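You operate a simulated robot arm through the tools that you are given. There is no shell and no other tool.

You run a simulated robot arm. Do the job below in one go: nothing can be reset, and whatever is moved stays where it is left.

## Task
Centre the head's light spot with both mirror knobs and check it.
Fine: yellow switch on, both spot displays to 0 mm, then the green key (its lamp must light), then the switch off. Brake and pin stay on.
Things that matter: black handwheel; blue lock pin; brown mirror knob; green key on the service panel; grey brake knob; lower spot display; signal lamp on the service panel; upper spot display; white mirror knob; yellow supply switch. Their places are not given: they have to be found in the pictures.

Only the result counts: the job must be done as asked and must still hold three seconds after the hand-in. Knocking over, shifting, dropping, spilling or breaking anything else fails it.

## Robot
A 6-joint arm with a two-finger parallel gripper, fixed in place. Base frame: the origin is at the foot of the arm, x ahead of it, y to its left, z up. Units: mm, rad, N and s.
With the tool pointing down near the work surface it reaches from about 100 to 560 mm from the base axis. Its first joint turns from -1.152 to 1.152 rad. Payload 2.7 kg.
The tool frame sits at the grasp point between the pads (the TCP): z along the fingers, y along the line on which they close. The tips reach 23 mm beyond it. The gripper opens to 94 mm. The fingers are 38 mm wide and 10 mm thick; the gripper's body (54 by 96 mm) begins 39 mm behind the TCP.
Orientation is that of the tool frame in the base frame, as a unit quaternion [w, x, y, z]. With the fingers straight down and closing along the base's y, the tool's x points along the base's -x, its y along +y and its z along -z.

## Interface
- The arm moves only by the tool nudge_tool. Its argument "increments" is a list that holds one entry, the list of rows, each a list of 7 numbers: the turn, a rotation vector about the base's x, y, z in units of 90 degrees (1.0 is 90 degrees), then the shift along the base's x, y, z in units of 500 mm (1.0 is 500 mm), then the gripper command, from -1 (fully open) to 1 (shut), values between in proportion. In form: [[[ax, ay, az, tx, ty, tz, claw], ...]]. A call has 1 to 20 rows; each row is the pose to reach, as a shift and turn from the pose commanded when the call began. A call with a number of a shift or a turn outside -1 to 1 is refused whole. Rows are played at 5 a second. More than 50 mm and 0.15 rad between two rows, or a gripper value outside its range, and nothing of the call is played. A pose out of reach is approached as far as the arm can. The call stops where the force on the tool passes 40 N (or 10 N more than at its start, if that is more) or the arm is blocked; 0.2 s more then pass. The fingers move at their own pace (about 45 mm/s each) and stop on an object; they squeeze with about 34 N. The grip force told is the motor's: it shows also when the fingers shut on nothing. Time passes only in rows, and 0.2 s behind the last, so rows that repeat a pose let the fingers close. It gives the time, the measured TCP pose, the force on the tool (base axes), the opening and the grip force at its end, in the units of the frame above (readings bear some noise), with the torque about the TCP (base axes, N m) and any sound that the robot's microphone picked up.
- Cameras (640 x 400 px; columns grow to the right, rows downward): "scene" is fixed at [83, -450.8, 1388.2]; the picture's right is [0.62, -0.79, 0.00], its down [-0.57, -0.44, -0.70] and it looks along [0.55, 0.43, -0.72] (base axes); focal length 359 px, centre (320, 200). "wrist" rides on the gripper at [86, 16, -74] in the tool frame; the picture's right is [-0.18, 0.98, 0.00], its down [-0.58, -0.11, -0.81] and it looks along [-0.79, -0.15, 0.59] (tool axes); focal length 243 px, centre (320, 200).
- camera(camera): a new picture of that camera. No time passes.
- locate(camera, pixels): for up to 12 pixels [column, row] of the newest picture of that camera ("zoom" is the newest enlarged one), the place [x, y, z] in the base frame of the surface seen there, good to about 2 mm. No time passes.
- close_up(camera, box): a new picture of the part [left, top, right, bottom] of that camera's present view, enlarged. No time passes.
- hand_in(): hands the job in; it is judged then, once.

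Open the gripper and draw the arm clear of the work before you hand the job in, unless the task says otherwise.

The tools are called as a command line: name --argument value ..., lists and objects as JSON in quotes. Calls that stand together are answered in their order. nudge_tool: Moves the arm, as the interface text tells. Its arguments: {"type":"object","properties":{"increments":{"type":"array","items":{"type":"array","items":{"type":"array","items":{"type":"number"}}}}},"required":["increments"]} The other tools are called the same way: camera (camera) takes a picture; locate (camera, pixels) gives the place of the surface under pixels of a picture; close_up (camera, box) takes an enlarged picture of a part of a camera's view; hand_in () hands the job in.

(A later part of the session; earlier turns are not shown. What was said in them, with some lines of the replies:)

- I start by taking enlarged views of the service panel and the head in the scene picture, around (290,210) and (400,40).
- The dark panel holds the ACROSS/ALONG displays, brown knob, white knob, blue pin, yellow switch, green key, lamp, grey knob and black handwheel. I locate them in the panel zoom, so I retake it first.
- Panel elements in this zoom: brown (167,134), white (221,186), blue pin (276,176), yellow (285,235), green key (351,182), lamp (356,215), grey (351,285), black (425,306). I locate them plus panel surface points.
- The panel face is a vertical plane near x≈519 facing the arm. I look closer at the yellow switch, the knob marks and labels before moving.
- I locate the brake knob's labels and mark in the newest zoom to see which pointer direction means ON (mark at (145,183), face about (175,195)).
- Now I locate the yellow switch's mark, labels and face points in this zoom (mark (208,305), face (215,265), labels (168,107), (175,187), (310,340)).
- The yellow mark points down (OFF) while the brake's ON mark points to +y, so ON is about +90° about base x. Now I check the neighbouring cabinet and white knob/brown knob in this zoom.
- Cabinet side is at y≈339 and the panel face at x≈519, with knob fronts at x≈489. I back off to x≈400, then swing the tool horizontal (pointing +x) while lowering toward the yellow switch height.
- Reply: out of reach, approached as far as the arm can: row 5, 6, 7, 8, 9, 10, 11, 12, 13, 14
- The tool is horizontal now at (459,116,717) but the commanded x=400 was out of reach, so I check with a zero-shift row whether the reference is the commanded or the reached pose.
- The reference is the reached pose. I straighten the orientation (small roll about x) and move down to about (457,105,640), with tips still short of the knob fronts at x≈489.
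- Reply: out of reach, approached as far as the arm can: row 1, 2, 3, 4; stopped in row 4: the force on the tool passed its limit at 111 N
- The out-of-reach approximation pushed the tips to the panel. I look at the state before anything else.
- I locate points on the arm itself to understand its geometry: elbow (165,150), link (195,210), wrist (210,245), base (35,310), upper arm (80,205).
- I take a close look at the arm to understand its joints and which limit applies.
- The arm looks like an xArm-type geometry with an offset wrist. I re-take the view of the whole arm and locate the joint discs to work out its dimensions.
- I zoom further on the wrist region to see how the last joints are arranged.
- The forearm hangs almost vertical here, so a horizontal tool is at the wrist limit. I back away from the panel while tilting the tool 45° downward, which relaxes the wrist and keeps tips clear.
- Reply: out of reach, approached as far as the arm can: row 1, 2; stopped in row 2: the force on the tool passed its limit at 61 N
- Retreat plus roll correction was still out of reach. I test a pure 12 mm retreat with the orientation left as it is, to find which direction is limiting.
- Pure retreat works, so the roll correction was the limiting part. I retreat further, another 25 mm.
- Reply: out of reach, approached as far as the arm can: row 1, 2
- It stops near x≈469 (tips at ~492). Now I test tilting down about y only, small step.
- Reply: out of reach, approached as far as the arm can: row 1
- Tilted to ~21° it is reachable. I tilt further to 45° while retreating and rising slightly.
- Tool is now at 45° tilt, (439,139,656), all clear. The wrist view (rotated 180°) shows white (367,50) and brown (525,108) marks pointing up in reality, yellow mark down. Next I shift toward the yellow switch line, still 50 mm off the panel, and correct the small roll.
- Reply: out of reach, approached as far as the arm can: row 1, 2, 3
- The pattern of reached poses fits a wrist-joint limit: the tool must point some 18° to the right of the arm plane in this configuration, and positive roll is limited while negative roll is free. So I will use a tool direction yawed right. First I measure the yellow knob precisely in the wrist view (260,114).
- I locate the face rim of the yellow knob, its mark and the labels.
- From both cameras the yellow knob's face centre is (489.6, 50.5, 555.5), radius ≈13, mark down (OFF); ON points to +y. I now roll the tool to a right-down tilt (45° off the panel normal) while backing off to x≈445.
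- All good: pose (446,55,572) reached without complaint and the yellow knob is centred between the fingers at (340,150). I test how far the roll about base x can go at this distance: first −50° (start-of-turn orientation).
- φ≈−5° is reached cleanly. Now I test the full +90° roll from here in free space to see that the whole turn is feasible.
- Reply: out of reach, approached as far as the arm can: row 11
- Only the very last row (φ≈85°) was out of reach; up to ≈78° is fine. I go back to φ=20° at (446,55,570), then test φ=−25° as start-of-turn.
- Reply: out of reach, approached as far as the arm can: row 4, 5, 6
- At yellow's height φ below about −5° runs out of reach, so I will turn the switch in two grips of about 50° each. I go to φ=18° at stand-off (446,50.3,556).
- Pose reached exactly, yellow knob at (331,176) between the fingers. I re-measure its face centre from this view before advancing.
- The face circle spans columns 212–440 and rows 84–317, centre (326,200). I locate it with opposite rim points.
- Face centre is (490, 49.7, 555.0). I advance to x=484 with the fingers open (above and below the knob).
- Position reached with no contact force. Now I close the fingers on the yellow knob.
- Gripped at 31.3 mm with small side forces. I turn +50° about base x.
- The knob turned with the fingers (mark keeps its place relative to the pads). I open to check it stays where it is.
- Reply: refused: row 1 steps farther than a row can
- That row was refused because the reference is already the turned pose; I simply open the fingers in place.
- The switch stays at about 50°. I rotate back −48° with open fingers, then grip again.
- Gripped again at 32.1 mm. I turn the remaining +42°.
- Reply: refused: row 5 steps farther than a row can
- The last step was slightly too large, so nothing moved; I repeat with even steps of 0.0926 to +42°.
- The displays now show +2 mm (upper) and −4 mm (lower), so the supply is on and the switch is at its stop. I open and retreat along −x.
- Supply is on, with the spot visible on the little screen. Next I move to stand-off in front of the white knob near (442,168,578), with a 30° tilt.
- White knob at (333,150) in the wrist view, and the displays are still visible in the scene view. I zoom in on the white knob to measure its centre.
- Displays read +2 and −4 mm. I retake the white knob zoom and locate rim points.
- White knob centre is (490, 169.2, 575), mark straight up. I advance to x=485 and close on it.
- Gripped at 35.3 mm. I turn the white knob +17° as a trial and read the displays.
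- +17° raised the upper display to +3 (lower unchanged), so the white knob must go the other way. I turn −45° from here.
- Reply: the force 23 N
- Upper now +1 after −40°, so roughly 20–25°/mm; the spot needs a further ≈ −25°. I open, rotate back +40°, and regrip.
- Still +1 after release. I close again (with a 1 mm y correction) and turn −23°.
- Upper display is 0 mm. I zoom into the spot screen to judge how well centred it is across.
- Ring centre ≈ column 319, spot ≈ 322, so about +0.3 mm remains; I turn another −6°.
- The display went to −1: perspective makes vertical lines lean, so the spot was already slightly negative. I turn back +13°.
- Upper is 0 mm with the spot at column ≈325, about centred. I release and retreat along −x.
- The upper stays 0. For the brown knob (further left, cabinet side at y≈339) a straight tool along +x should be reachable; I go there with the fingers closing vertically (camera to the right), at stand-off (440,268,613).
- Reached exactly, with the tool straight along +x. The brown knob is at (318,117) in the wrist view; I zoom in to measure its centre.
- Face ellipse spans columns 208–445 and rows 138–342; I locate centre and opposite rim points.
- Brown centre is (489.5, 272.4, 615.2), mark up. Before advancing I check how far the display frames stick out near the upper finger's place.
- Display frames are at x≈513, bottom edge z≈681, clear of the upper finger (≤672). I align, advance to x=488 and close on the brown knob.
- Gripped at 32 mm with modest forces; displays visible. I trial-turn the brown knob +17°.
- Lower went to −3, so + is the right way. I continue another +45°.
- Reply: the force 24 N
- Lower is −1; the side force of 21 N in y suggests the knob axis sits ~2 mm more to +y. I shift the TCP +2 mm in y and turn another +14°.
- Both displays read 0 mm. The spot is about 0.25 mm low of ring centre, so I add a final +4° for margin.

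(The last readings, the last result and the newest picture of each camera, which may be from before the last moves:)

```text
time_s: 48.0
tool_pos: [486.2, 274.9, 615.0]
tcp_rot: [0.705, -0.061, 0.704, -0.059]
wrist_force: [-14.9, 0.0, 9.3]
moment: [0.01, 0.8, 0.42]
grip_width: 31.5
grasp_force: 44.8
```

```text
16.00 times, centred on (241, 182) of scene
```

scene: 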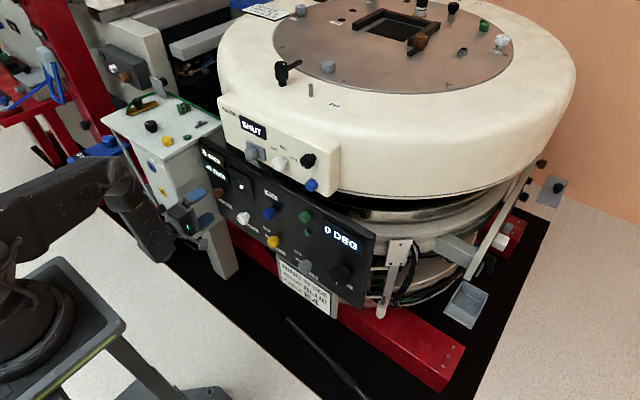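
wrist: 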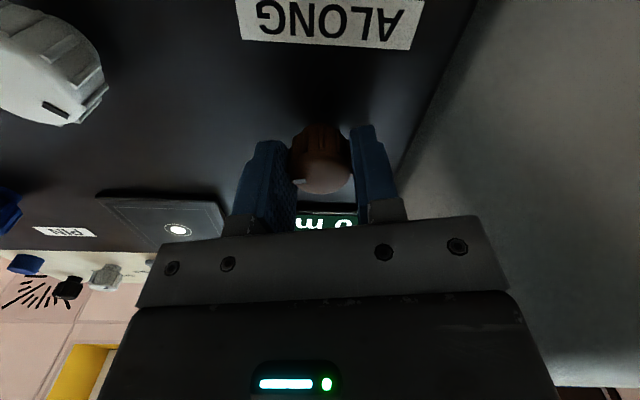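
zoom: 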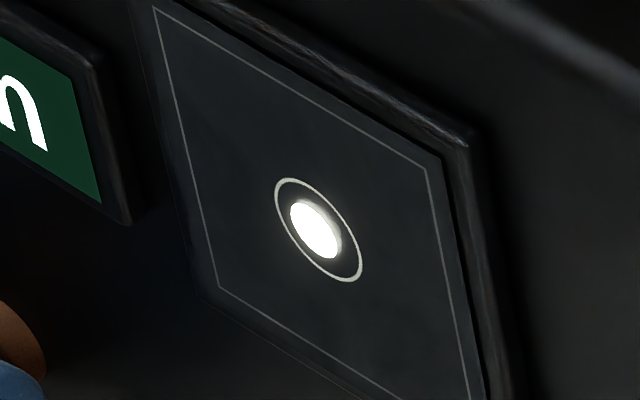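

Ring and spot centres now agree within ~0.25 mm, both displays 0. I release the brown knob and retreat along −x.

nudge_tool --increments '[[[0, 0, 0, 0, 0, 0, -1], [0, 0, 0, 0, 0, 0, -1], [0, 0, 0, 0, 0, 0, -1], [0, 0, 0, 0, 0, 0, -1], [0, 0, 0, -0.02, 0, 0, -1], [0, 0, 0, -0.05, 0, 0, -1], [0, 0, 0, -0.085, 0, 0, -1]]]'

camera --camera "scene"

close_up --camera "scene" --box '[195, 135, 275, 205]'

camera --camera "wrist"

```text
time_s: 49.6
tool_pos: [445.3, 275.1, 614.7]
tcp_rot: [0.705, -0.06, 0.704, -0.059]
wrist_force: [-0.3, -0.4, 0.1]
moment: [0.01, 0.0, 0.0]
grip_width: 94.2
grasp_force: 0.0
```

```text
taken
```

scene: 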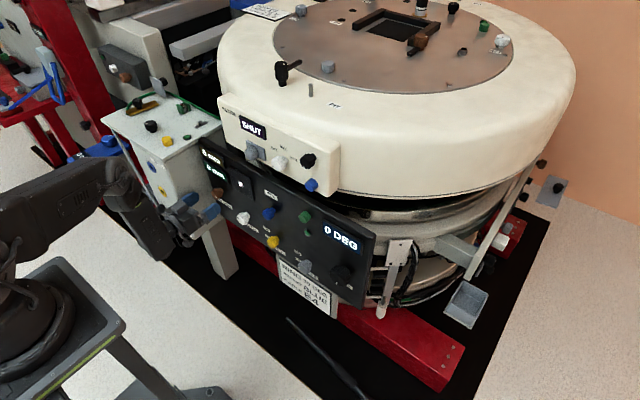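

```text
5.71 times, centred on (235, 170) of scene
```

zoom: 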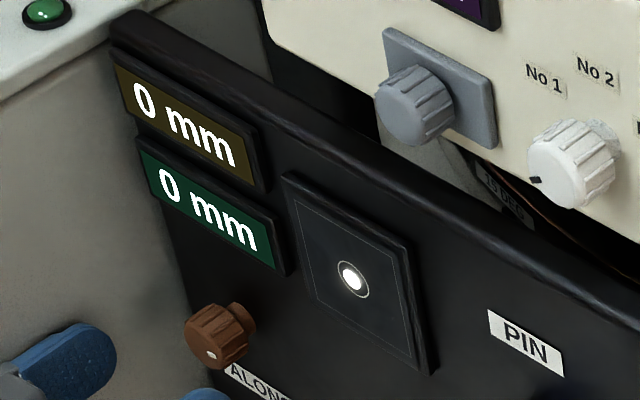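

```text
taken
```

wrist: 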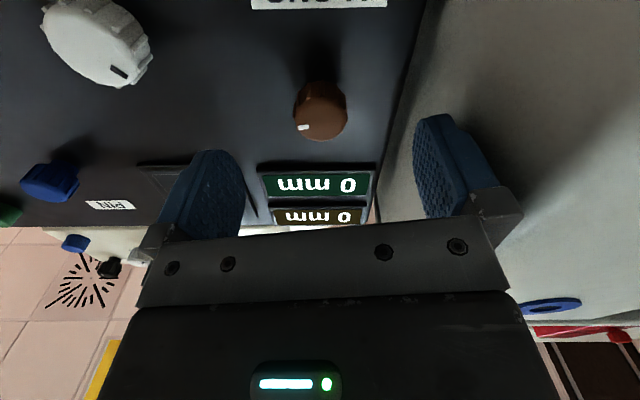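

Both displays remain at 0 mm. Next is the green key; I measure the key, the pin front and the lamp before routing there.

locate --camera "wrist" --pixels '[[45, 185], [60, 190], [5, 213], [100, 60], [318, 115], [560, 200], [600, 305], [590, 330]]'

close_up --camera "scene" --box '[290, 200, 330, 235]'

locate --camera "zoom" --pixels '[[235, 215], [200, 190], [260, 255], [205, 215], [245, 190], [280, 160], [320, 200], [285, 370], [270, 360], [300, 340], [230, 200], [250, 240]]'

```text
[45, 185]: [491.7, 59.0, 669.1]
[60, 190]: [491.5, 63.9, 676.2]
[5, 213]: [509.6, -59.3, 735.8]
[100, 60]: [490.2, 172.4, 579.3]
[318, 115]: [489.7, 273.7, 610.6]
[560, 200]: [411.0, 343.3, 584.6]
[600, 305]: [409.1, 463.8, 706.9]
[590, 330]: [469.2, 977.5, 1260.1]
```

```text
11.43 times, centred on (310, 218) of scene
```

zoom: 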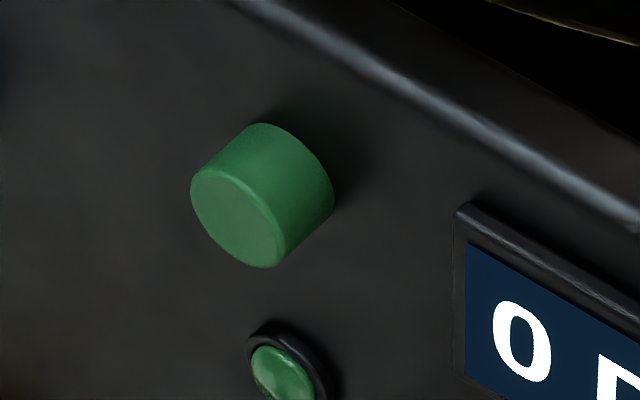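

```text
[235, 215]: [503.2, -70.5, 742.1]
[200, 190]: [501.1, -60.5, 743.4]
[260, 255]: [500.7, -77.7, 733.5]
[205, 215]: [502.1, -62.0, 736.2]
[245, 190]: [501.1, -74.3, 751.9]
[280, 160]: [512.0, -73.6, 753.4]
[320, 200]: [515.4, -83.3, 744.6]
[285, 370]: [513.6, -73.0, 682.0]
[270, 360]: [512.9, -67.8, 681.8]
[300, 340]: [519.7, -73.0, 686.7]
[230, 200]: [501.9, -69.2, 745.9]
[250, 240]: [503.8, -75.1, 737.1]
```

Green key: front face x≈502, centre about (−71, 742); cabinet front is x≈409. I shut the fingers and travel right to a stand-off at (455,−71,700), yawing and tilting the tool progressively.

nudge_tool --increments '[[[-0.0447, 0.0314, -0.0219, 0.0016, -0.0577, 0.0142, 1], [-0.0894, 0.0628, -0.0439, 0.0032, -0.1154, 0.0284, 1], [-0.134, 0.0942, -0.0658, 0.0048, -0.173, 0.0426, 1], [-0.1787, 0.1256, -0.0877, 0.0065, -0.2307, 0.0569, 1], [-0.2234, 0.157, -0.1096, 0.0081, -0.2884, 0.0711, 1], [-0.268, 0.1884, -0.1316, 0.0097, -0.3461, 0.0853, 1], [-0.3127, 0.2198, -0.1535, 0.0113, -0.4038, 0.0995, 1], [-0.3574, 0.2512, -0.1754, 0.0129, -0.4615, 0.1137, 1], [-0.4021, 0.2826, -0.1973, 0.0145, -0.5192, 0.128, 1], [-0.4467, 0.314, -0.2193, 0.0162, -0.5768, 0.1422, 1], [-0.4914, 0.3454, -0.2412, 0.0178, -0.6345, 0.1564, 1], [-0.5361, 0.3768, -0.2631, 0.0194, -0.6922, 0.1706, 1]]]'

camera --camera "scene"

camera --camera "wrist"

```text
time_s: 52.2
tool_pos: [452.8, -69.9, 700.7]
tcp_rot: [0.365, -0.212, 0.785, -0.453]
wrist_force: [-0.3, -0.6, 0.3]
moment: [-0.03, 0.0, 0.0]
grip_width: 0.0
grasp_force: 33.7
```

```text
taken
```

scene: 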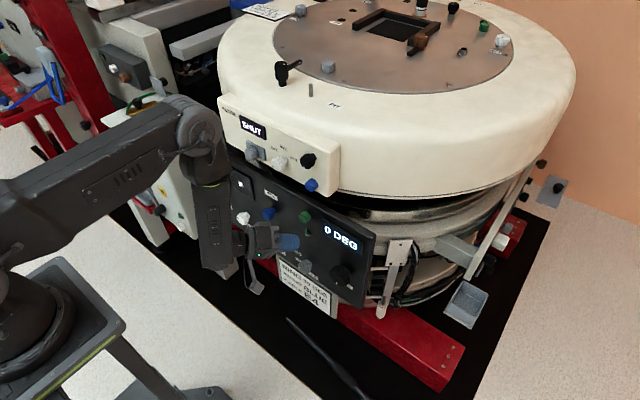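

```text
taken
```

wrist: 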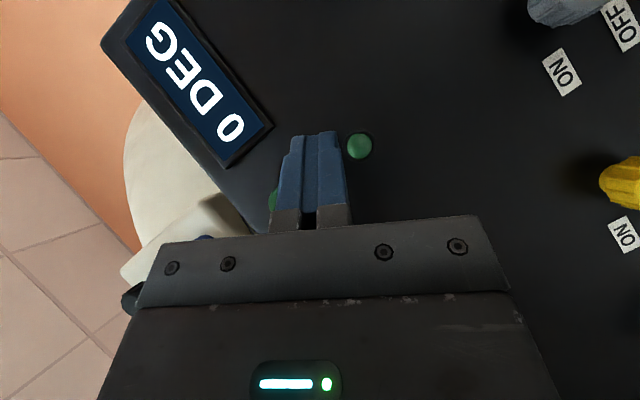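

Reached without complaint. I rise to the key's height, z=742, at x=460.

nudge_tool --increments '[[[0, 0, 0, 0.0144, -0.0022, 0.04, 1], [0, 0, 0, 0.0144, -0.0022, 0.0826, 1]]]'

camera --camera "scene"

camera --camera "wrist"

close_up --camera "scene" --box '[190, 130, 370, 260]'

```text
time_s: 52.8
tool_pos: [460.5, -70.7, 741.3]
tcp_rot: [0.365, -0.211, 0.785, -0.453]
wrist_force: [0.0, 0.7, -0.2]
moment: [-0.05, 0.03, -0.02]
grip_width: 0.0
grasp_force: 33.9
```

```text
taken
```

scene: 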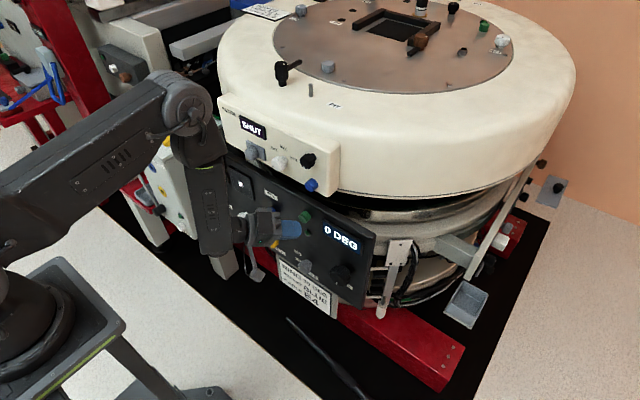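

```text
taken
```

wrist: 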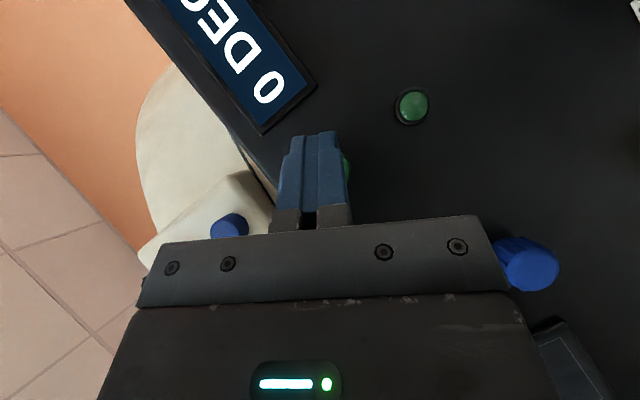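

```text
3.08 times, centred on (280, 195) of scene
```

zoom: 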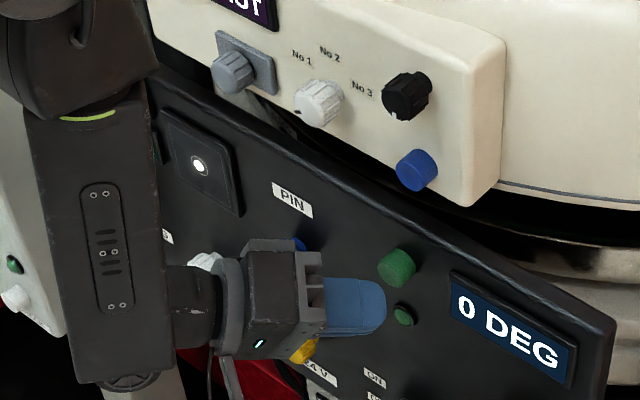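

The closed fingertips are in line with the key. I advance to x=476 first, with small y/z corrections, and watch the force.

nudge_tool --increments '[[[0, 0, 0, 0.015, 0.003, 0.002, 1], [0, 0, 0, 0.031, 0.003, 0.003, 1]]]'

close_up --camera "scene" --box '[270, 190, 340, 250]'

camera --camera "wrist"

```text
time_s: 53.4
tool_pos: [475.8, -69.3, 744.1]
tcp_rot: [0.365, -0.212, 0.786, -0.453]
wrist_force: [-1.4, -0.2, -0.1]
moment: [-0.04, 0.01, 0.0]
grip_width: 0.0
grasp_force: 34.2
heard: click
```

```text
6.67 times, centred on (305, 220) of scene
```

zoom: 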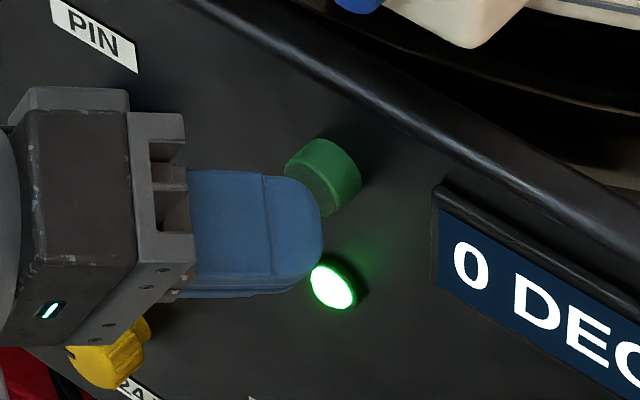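

```text
taken
```

wrist: 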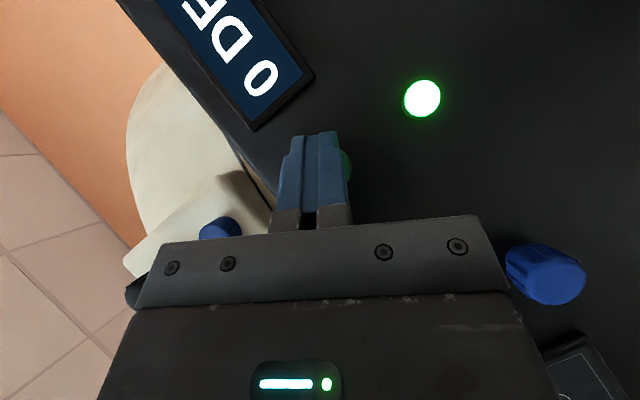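

A click was heard and the lamp lit at once. I retreat along −x and check that the lamp state and displays hold.

nudge_tool --increments '[[[0, 0, 0, 0, 0, 0, 1], [0, 0, 0, -0.015, 0, 0, 1], [0, 0, 0, -0.035, 0, 0, 1]]]'

close_up --camera "scene" --box '[190, 130, 370, 260]'

camera --camera "wrist"

```text
time_s: 54.2
tool_pos: [458.3, -70.9, 743.2]
tcp_rot: [0.366, -0.211, 0.785, -0.454]
wrist_force: [0.1, -0.6, 0.4]
moment: [-0.03, -0.01, 0.04]
grip_width: 0.0
grasp_force: 33.9
```

```text
3.08 times, centred on (280, 195) of scene
```

zoom: 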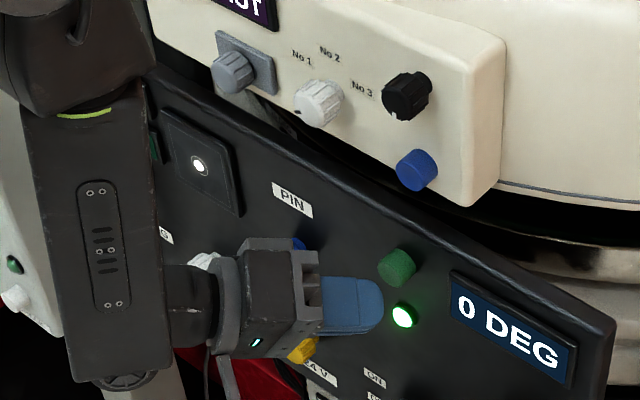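

```text
taken
```

wrist: 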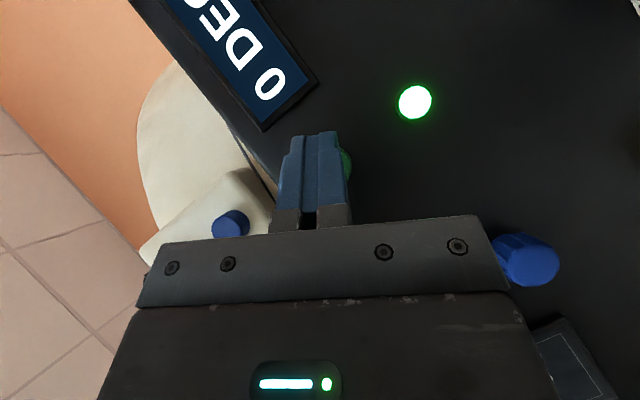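

The lamp stays lit. I now travel back to the yellow switch stand-off (446,50,556), then roll to φ≈66° and open the fingers.

nudge_tool --increments '[[[0, 0, 0, -0.0246, 0.02, -0.04, 1], [0, 0, 0, -0.0246, 0.06, -0.107, 1], [0, 0, 0, -0.0246, 0.105, -0.174, 1], [0, 0, 0, -0.0246, 0.15, -0.241, 1], [0, 0, 0, -0.0246, 0.195, -0.308, 1], [0, 0, 0, -0.0246, 0.2418, -0.3744, 1], [0.0801, 0.0084, -0.0074, -0.0246, 0.2418, -0.3744, -1], [0.1602, 0.0169, -0.0148, -0.0246, 0.2418, -0.3744, -1], [0.2404, 0.0253, -0.0223, -0.0246, 0.2418, -0.3744, -1], [0.3205, 0.0338, -0.0297, -0.0246, 0.2418, -0.3744, -1], [0.4006, 0.0422, -0.0371, -0.0246, 0.2418, -0.3744, -1]]]'

camera --camera "wrist"

close_up --camera "scene" --box '[190, 130, 370, 260]'

```text
time_s: 56.6
tool_pos: [446.4, 51.3, 554.9]
tcp_rot: [0.373, -0.08, 0.904, -0.19]
wrist_force: [0.0, 0.5, -0.4]
moment: [-0.04, 0.02, 0.01]
grip_width: 93.8
grasp_force: 0.0
```

```text
taken
```

wrist: 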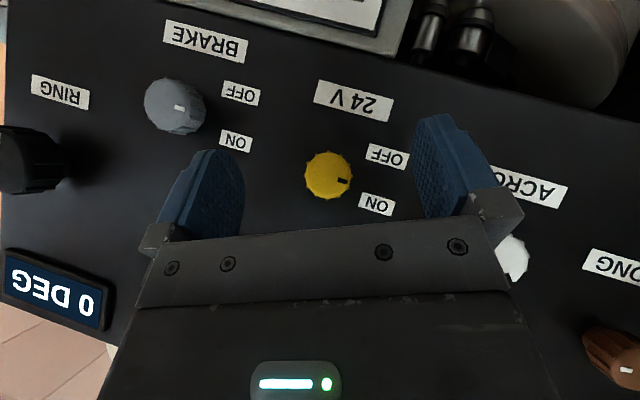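

```text
3.08 times, centred on (280, 195) of scene
```

zoom: 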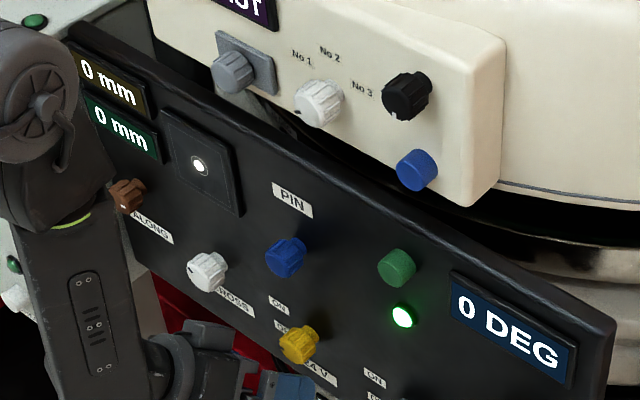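

Displays 0/0 and lamp lit. I advance to the yellow switch at x=484, close, and turn −50°.

nudge_tool --increments '[[[0, 0, 0, 0.02, -0.002, 0, -1], [0, 0, 0, 0.04, -0.002, 0, -1], [0, 0, 0, 0.06, -0.002, 0, -1], [0, 0, 0, 0.0752, -0.002, 0, -1], [0, 0, 0, 0.0752, -0.002, 0, 1], [0, 0, 0, 0.0752, -0.002, 0, 1], [0, 0, 0, 0.0752, -0.002, 0, 1], [0, 0, 0, 0.0752, -0.002, 0, 1], [0, 0, 0, 0.0752, -0.002, 0, 1]]]'

camera --camera "wrist"

```text
time_s: 58.6
tool_pos: [485.5, 51.2, 555.1]
tcp_rot: [0.374, -0.08, 0.904, -0.191]
wrist_force: [5.1, 6.8, -9.4]
moment: [-0.01, 0.06, -0.17]
grip_width: 31.9
grasp_force: 44.9
```

```text
taken
```

wrist: 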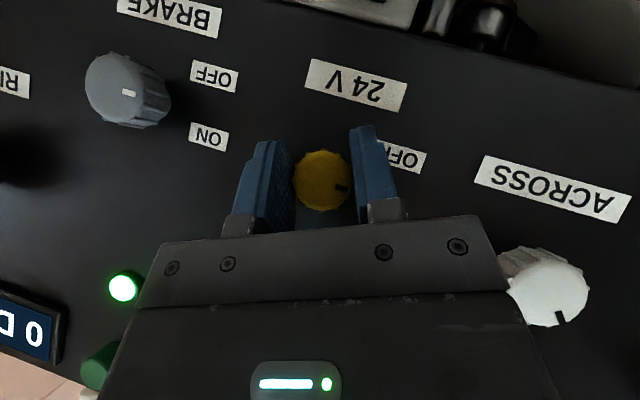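

Gripped at 31.9 mm with small forces. I turn −50° toward OFF.

nudge_tool --increments '[[[-0.0926, 0, 0, 0, 0, 0, 1], [-0.1852, 0, 0, 0, 0, 0, 1], [-0.2778, 0, 0, 0, 0, 0, 1], [-0.3704, 0, 0, 0, 0, 0, 1], [-0.463, 0, 0, 0, 0, 0, 1], [-0.5556, 0, 0, 0, 0, 0, 1]]]'

camera --camera "wrist"

close_up --camera "scene" --box '[190, 130, 370, 260]'

```text
time_s: 60.0
tool_pos: [484.5, 50.8, 553.3]
tcp_rot: [0.305, -0.23, 0.738, -0.555]
wrist_force: [10.0, 4.9, -17.6]
moment: [-0.03, -1.09, 0.1]
grip_width: 31.7
grasp_force: 44.9
```

```text
taken
```

wrist: 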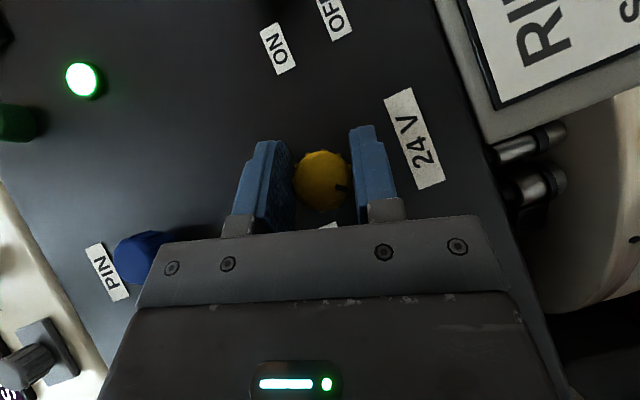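

```text
3.08 times, centred on (280, 195) of scene
```

zoom: 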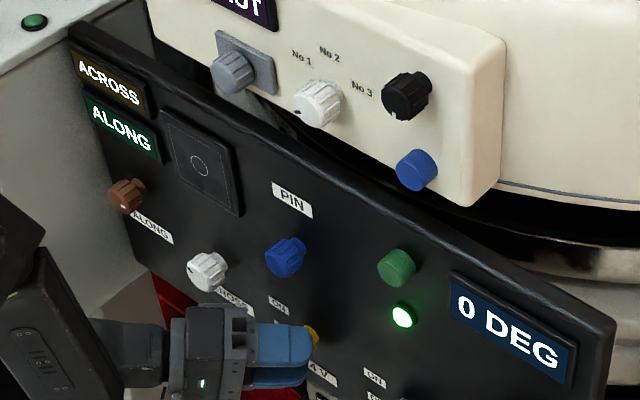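

The displays are off already (names shown) and the lamp remains lit; the knob is midway though, so I open, roll back +46° and regrip to bring it fully to OFF.

nudge_tool --increments '[[[0, 0, 0, 0, 0, 0, -1], [0, 0, 0, 0, 0, 0, -1], [0, 0, 0, 0, 0, 0, -1], [0, 0, 0, 0, 0, 0, -1], [0.0926, 0, 0, 0, 0, 0.002, -1], [0.1852, 0, 0, 0, 0, 0.002, -1], [0.2778, 0, 0, 0, 0, 0.002, -1], [0.3704, 0, 0, 0, 0, 0.002, -1], [0.463, 0, 0, 0, 0, 0.002, -1], [0.5111, 0, 0, 0, 0, 0.002, -1], [0.5111, 0, 0, 0, 0, 0.002, 1], [0.5111, 0, 0, 0, 0, 0.002, 1], [0.5111, 0, 0, 0, 0, 0.002, 1], [0.5111, 0, 0, 0, 0, 0.002, 1], [0.5111, 0, 0, 0, 0, 0.002, 1]]]'

camera --camera "wrist"

```text
time_s: 63.2
tool_pos: [485.4, 50.9, 556.1]
tcp_rot: [0.371, -0.093, 0.897, -0.223]
wrist_force: [3.4, 6.9, -3.7]
moment: [-0.01, 0.05, -0.24]
grip_width: 31.9
grasp_force: 45.0
```

```text
taken
```

wrist: 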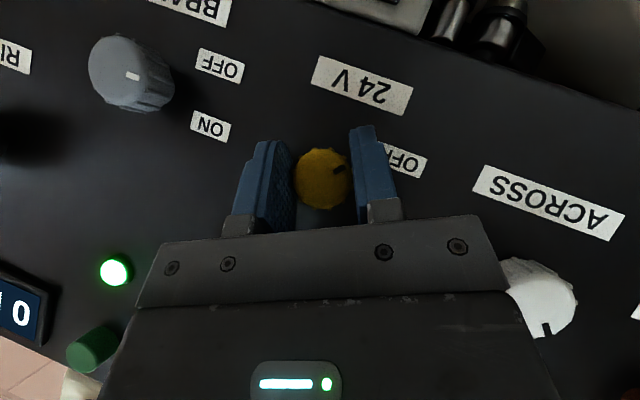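

Gripped again; I turn −42° to the OFF stop.

nudge_tool --increments '[[[-0.0926, 0, 0, 0, 0, 0, 1], [-0.1852, 0, 0, 0, 0, 0, 1], [-0.2778, 0, 0, 0, 0, 0, 1], [-0.3704, 0, 0, 0, 0, 0, 1], [-0.42, 0, 0, 0, 0, 0, 1], [-0.46, 0, 0, 0, 0, 0, 1]]]'

camera --camera "wrist"

close_up --camera "scene" --box '[190, 130, 370, 260]'

```text
time_s: 64.6
tool_pos: [484.3, 50.3, 554.9]
tcp_rot: [0.314, -0.219, 0.762, -0.523]
wrist_force: [16.8, 12.2, -25.2]
moment: [0.68, -0.35, -1.1]
grip_width: 31.4
grasp_force: 44.7
```

```text
taken
```

wrist: 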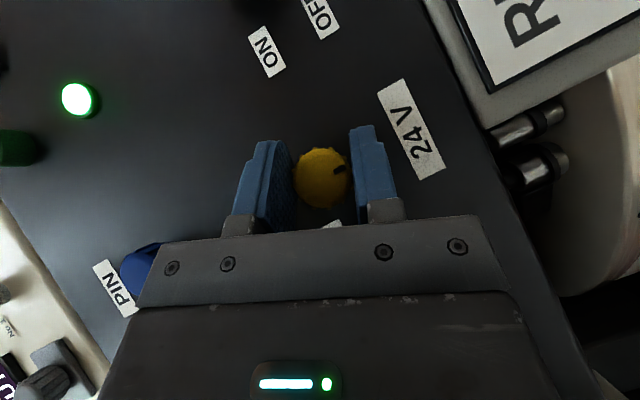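

```text
3.08 times, centred on (280, 195) of scene
```

zoom: 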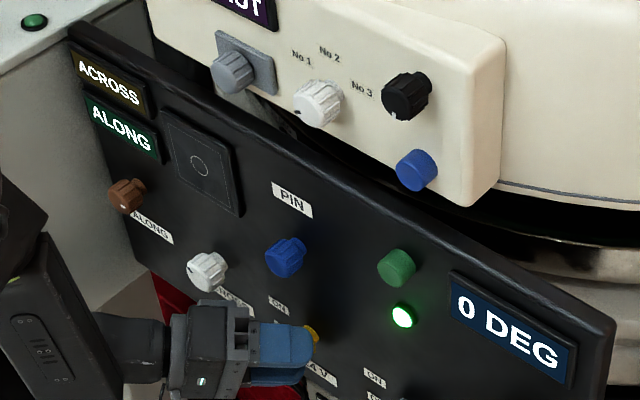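

Resisting torque about x (0.68 N·m) shows the OFF stop is reached. I open and retreat along −x.

nudge_tool --increments '[[[0, 0, 0, 0, 0, 0, -1], [0, 0, 0, 0, 0, 0, -1], [0, 0, 0, 0, 0, 0, -1], [0, 0, 0, 0, 0, 0, -1], [0, 0, 0, -0.02, 0, 0, -1], [0, 0, 0, -0.05, 0, 0, -1], [0, 0, 0, -0.08, 0, 0, -1]]]'

camera --camera "wrist"

close_up --camera "scene" --box '[190, 130, 370, 300]'

```text
time_s: 66.2
tool_pos: [445.1, 50.3, 555.6]
tcp_rot: [0.314, -0.218, 0.76, -0.525]
wrist_force: [0.3, 0.0, -0.5]
moment: [0.01, -0.01, -0.01]
grip_width: 94.0
grasp_force: 0.0
```

```text
taken
```

wrist: 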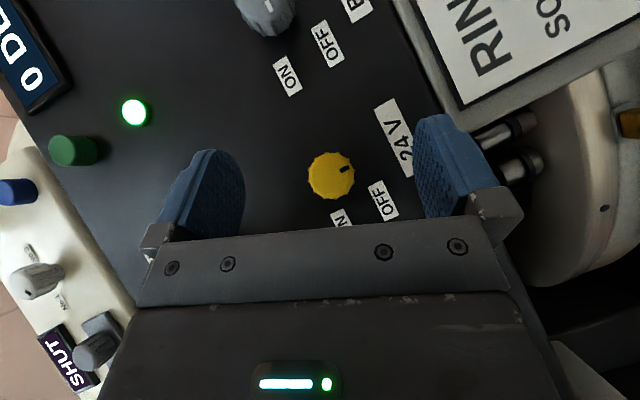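

```text
2.35 times, centred on (280, 215) of scene
```

zoom: 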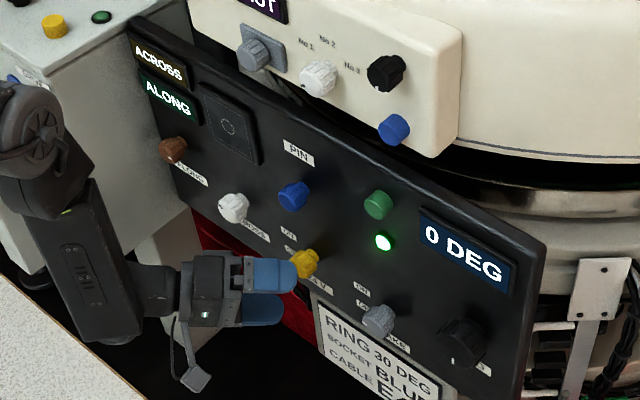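

Switch mark is back at OFF, lamp lit, displays unpowered, brake mark still ON. I draw the arm further back and take a final look.

nudge_tool --increments '[[[0, 0, 0, -0.03, 0, 0.01, -1], [0, 0, 0, -0.06, 0, 0.02, -1], [0, 0, 0, -0.09, 0, 0.04, -1]]]'

camera --camera "scene"

close_up --camera "scene" --box '[195, 130, 385, 320]'

close_up --camera "scene" --box '[245, 195, 345, 290]'

```text
time_s: 67.0
tool_pos: [399.9, 50.2, 576.9]
tcp_rot: [0.314, -0.217, 0.761, -0.525]
wrist_force: [0.0, -0.4, -0.4]
moment: [-0.01, 0.02, 0.01]
grip_width: 94.2
grasp_force: 0.1
```

```text
taken
```

scene: 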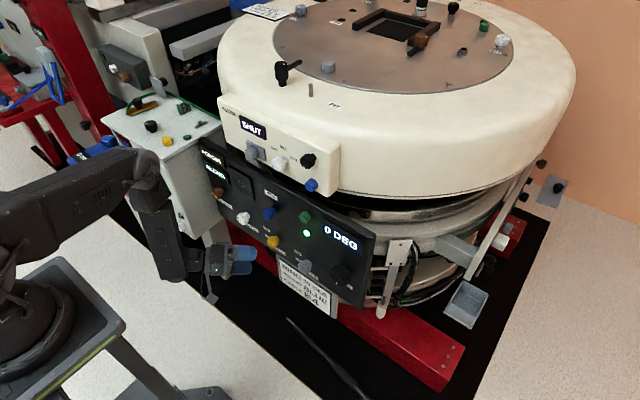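

```text
2.11 times, centred on (290, 225) of scene
```

zoom: 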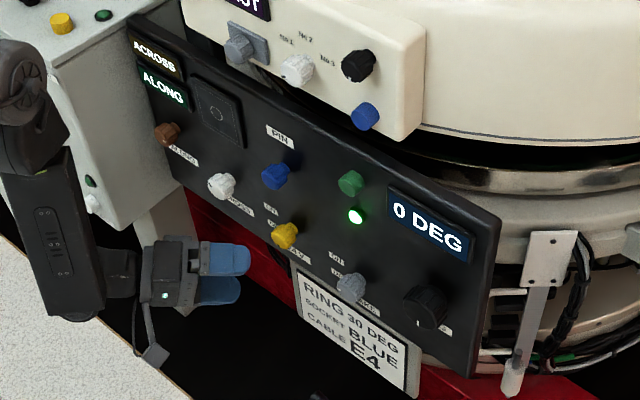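

```text
4.21 times, centred on (295, 242) of scene
```

zoom: 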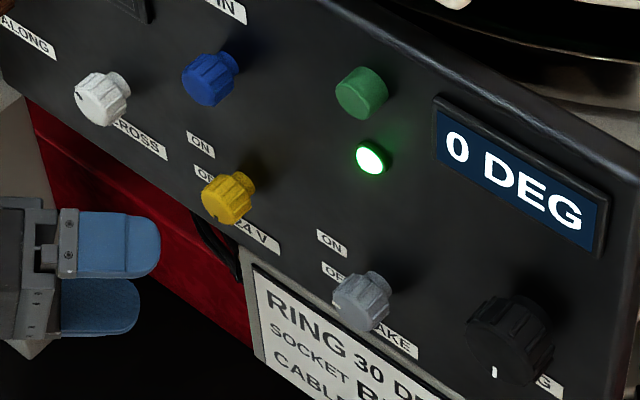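

The lamp is lit and the yellow switch is at OFF. The brake mark, pin, handwheel and 0 DEG reading look the same as at the start. The gripper is open and about 90 mm back from the knobs, so I hand in.

hand_in

```text
The job is handed in.
```

The job is done and handed in; no verdict has come back.

- **Spot:** With the supply on, I turned the white and brown mirror knobs until both spot displays read 0 mm. The light spot sat within about 0.25 mm of the ring centre.
- **Check:** I pressed the green key once. It clicked and its lamp lit, and the lamp stayed lit after that.
- **Supply:** The yellow switch is back at its OFF stop.
- **Brake and pin:** In the last pictures the brake knob still points to ON and the lock pin looks as it did at the start. The ring still reads 0 DEG.

Early on, two commanded poses were out of reach, and the arm pushed the fingertips against bare panel, with peaks of 111 N and 61 N. I saw no damage or shifted parts afterwards, but I could only check that in the pictures.
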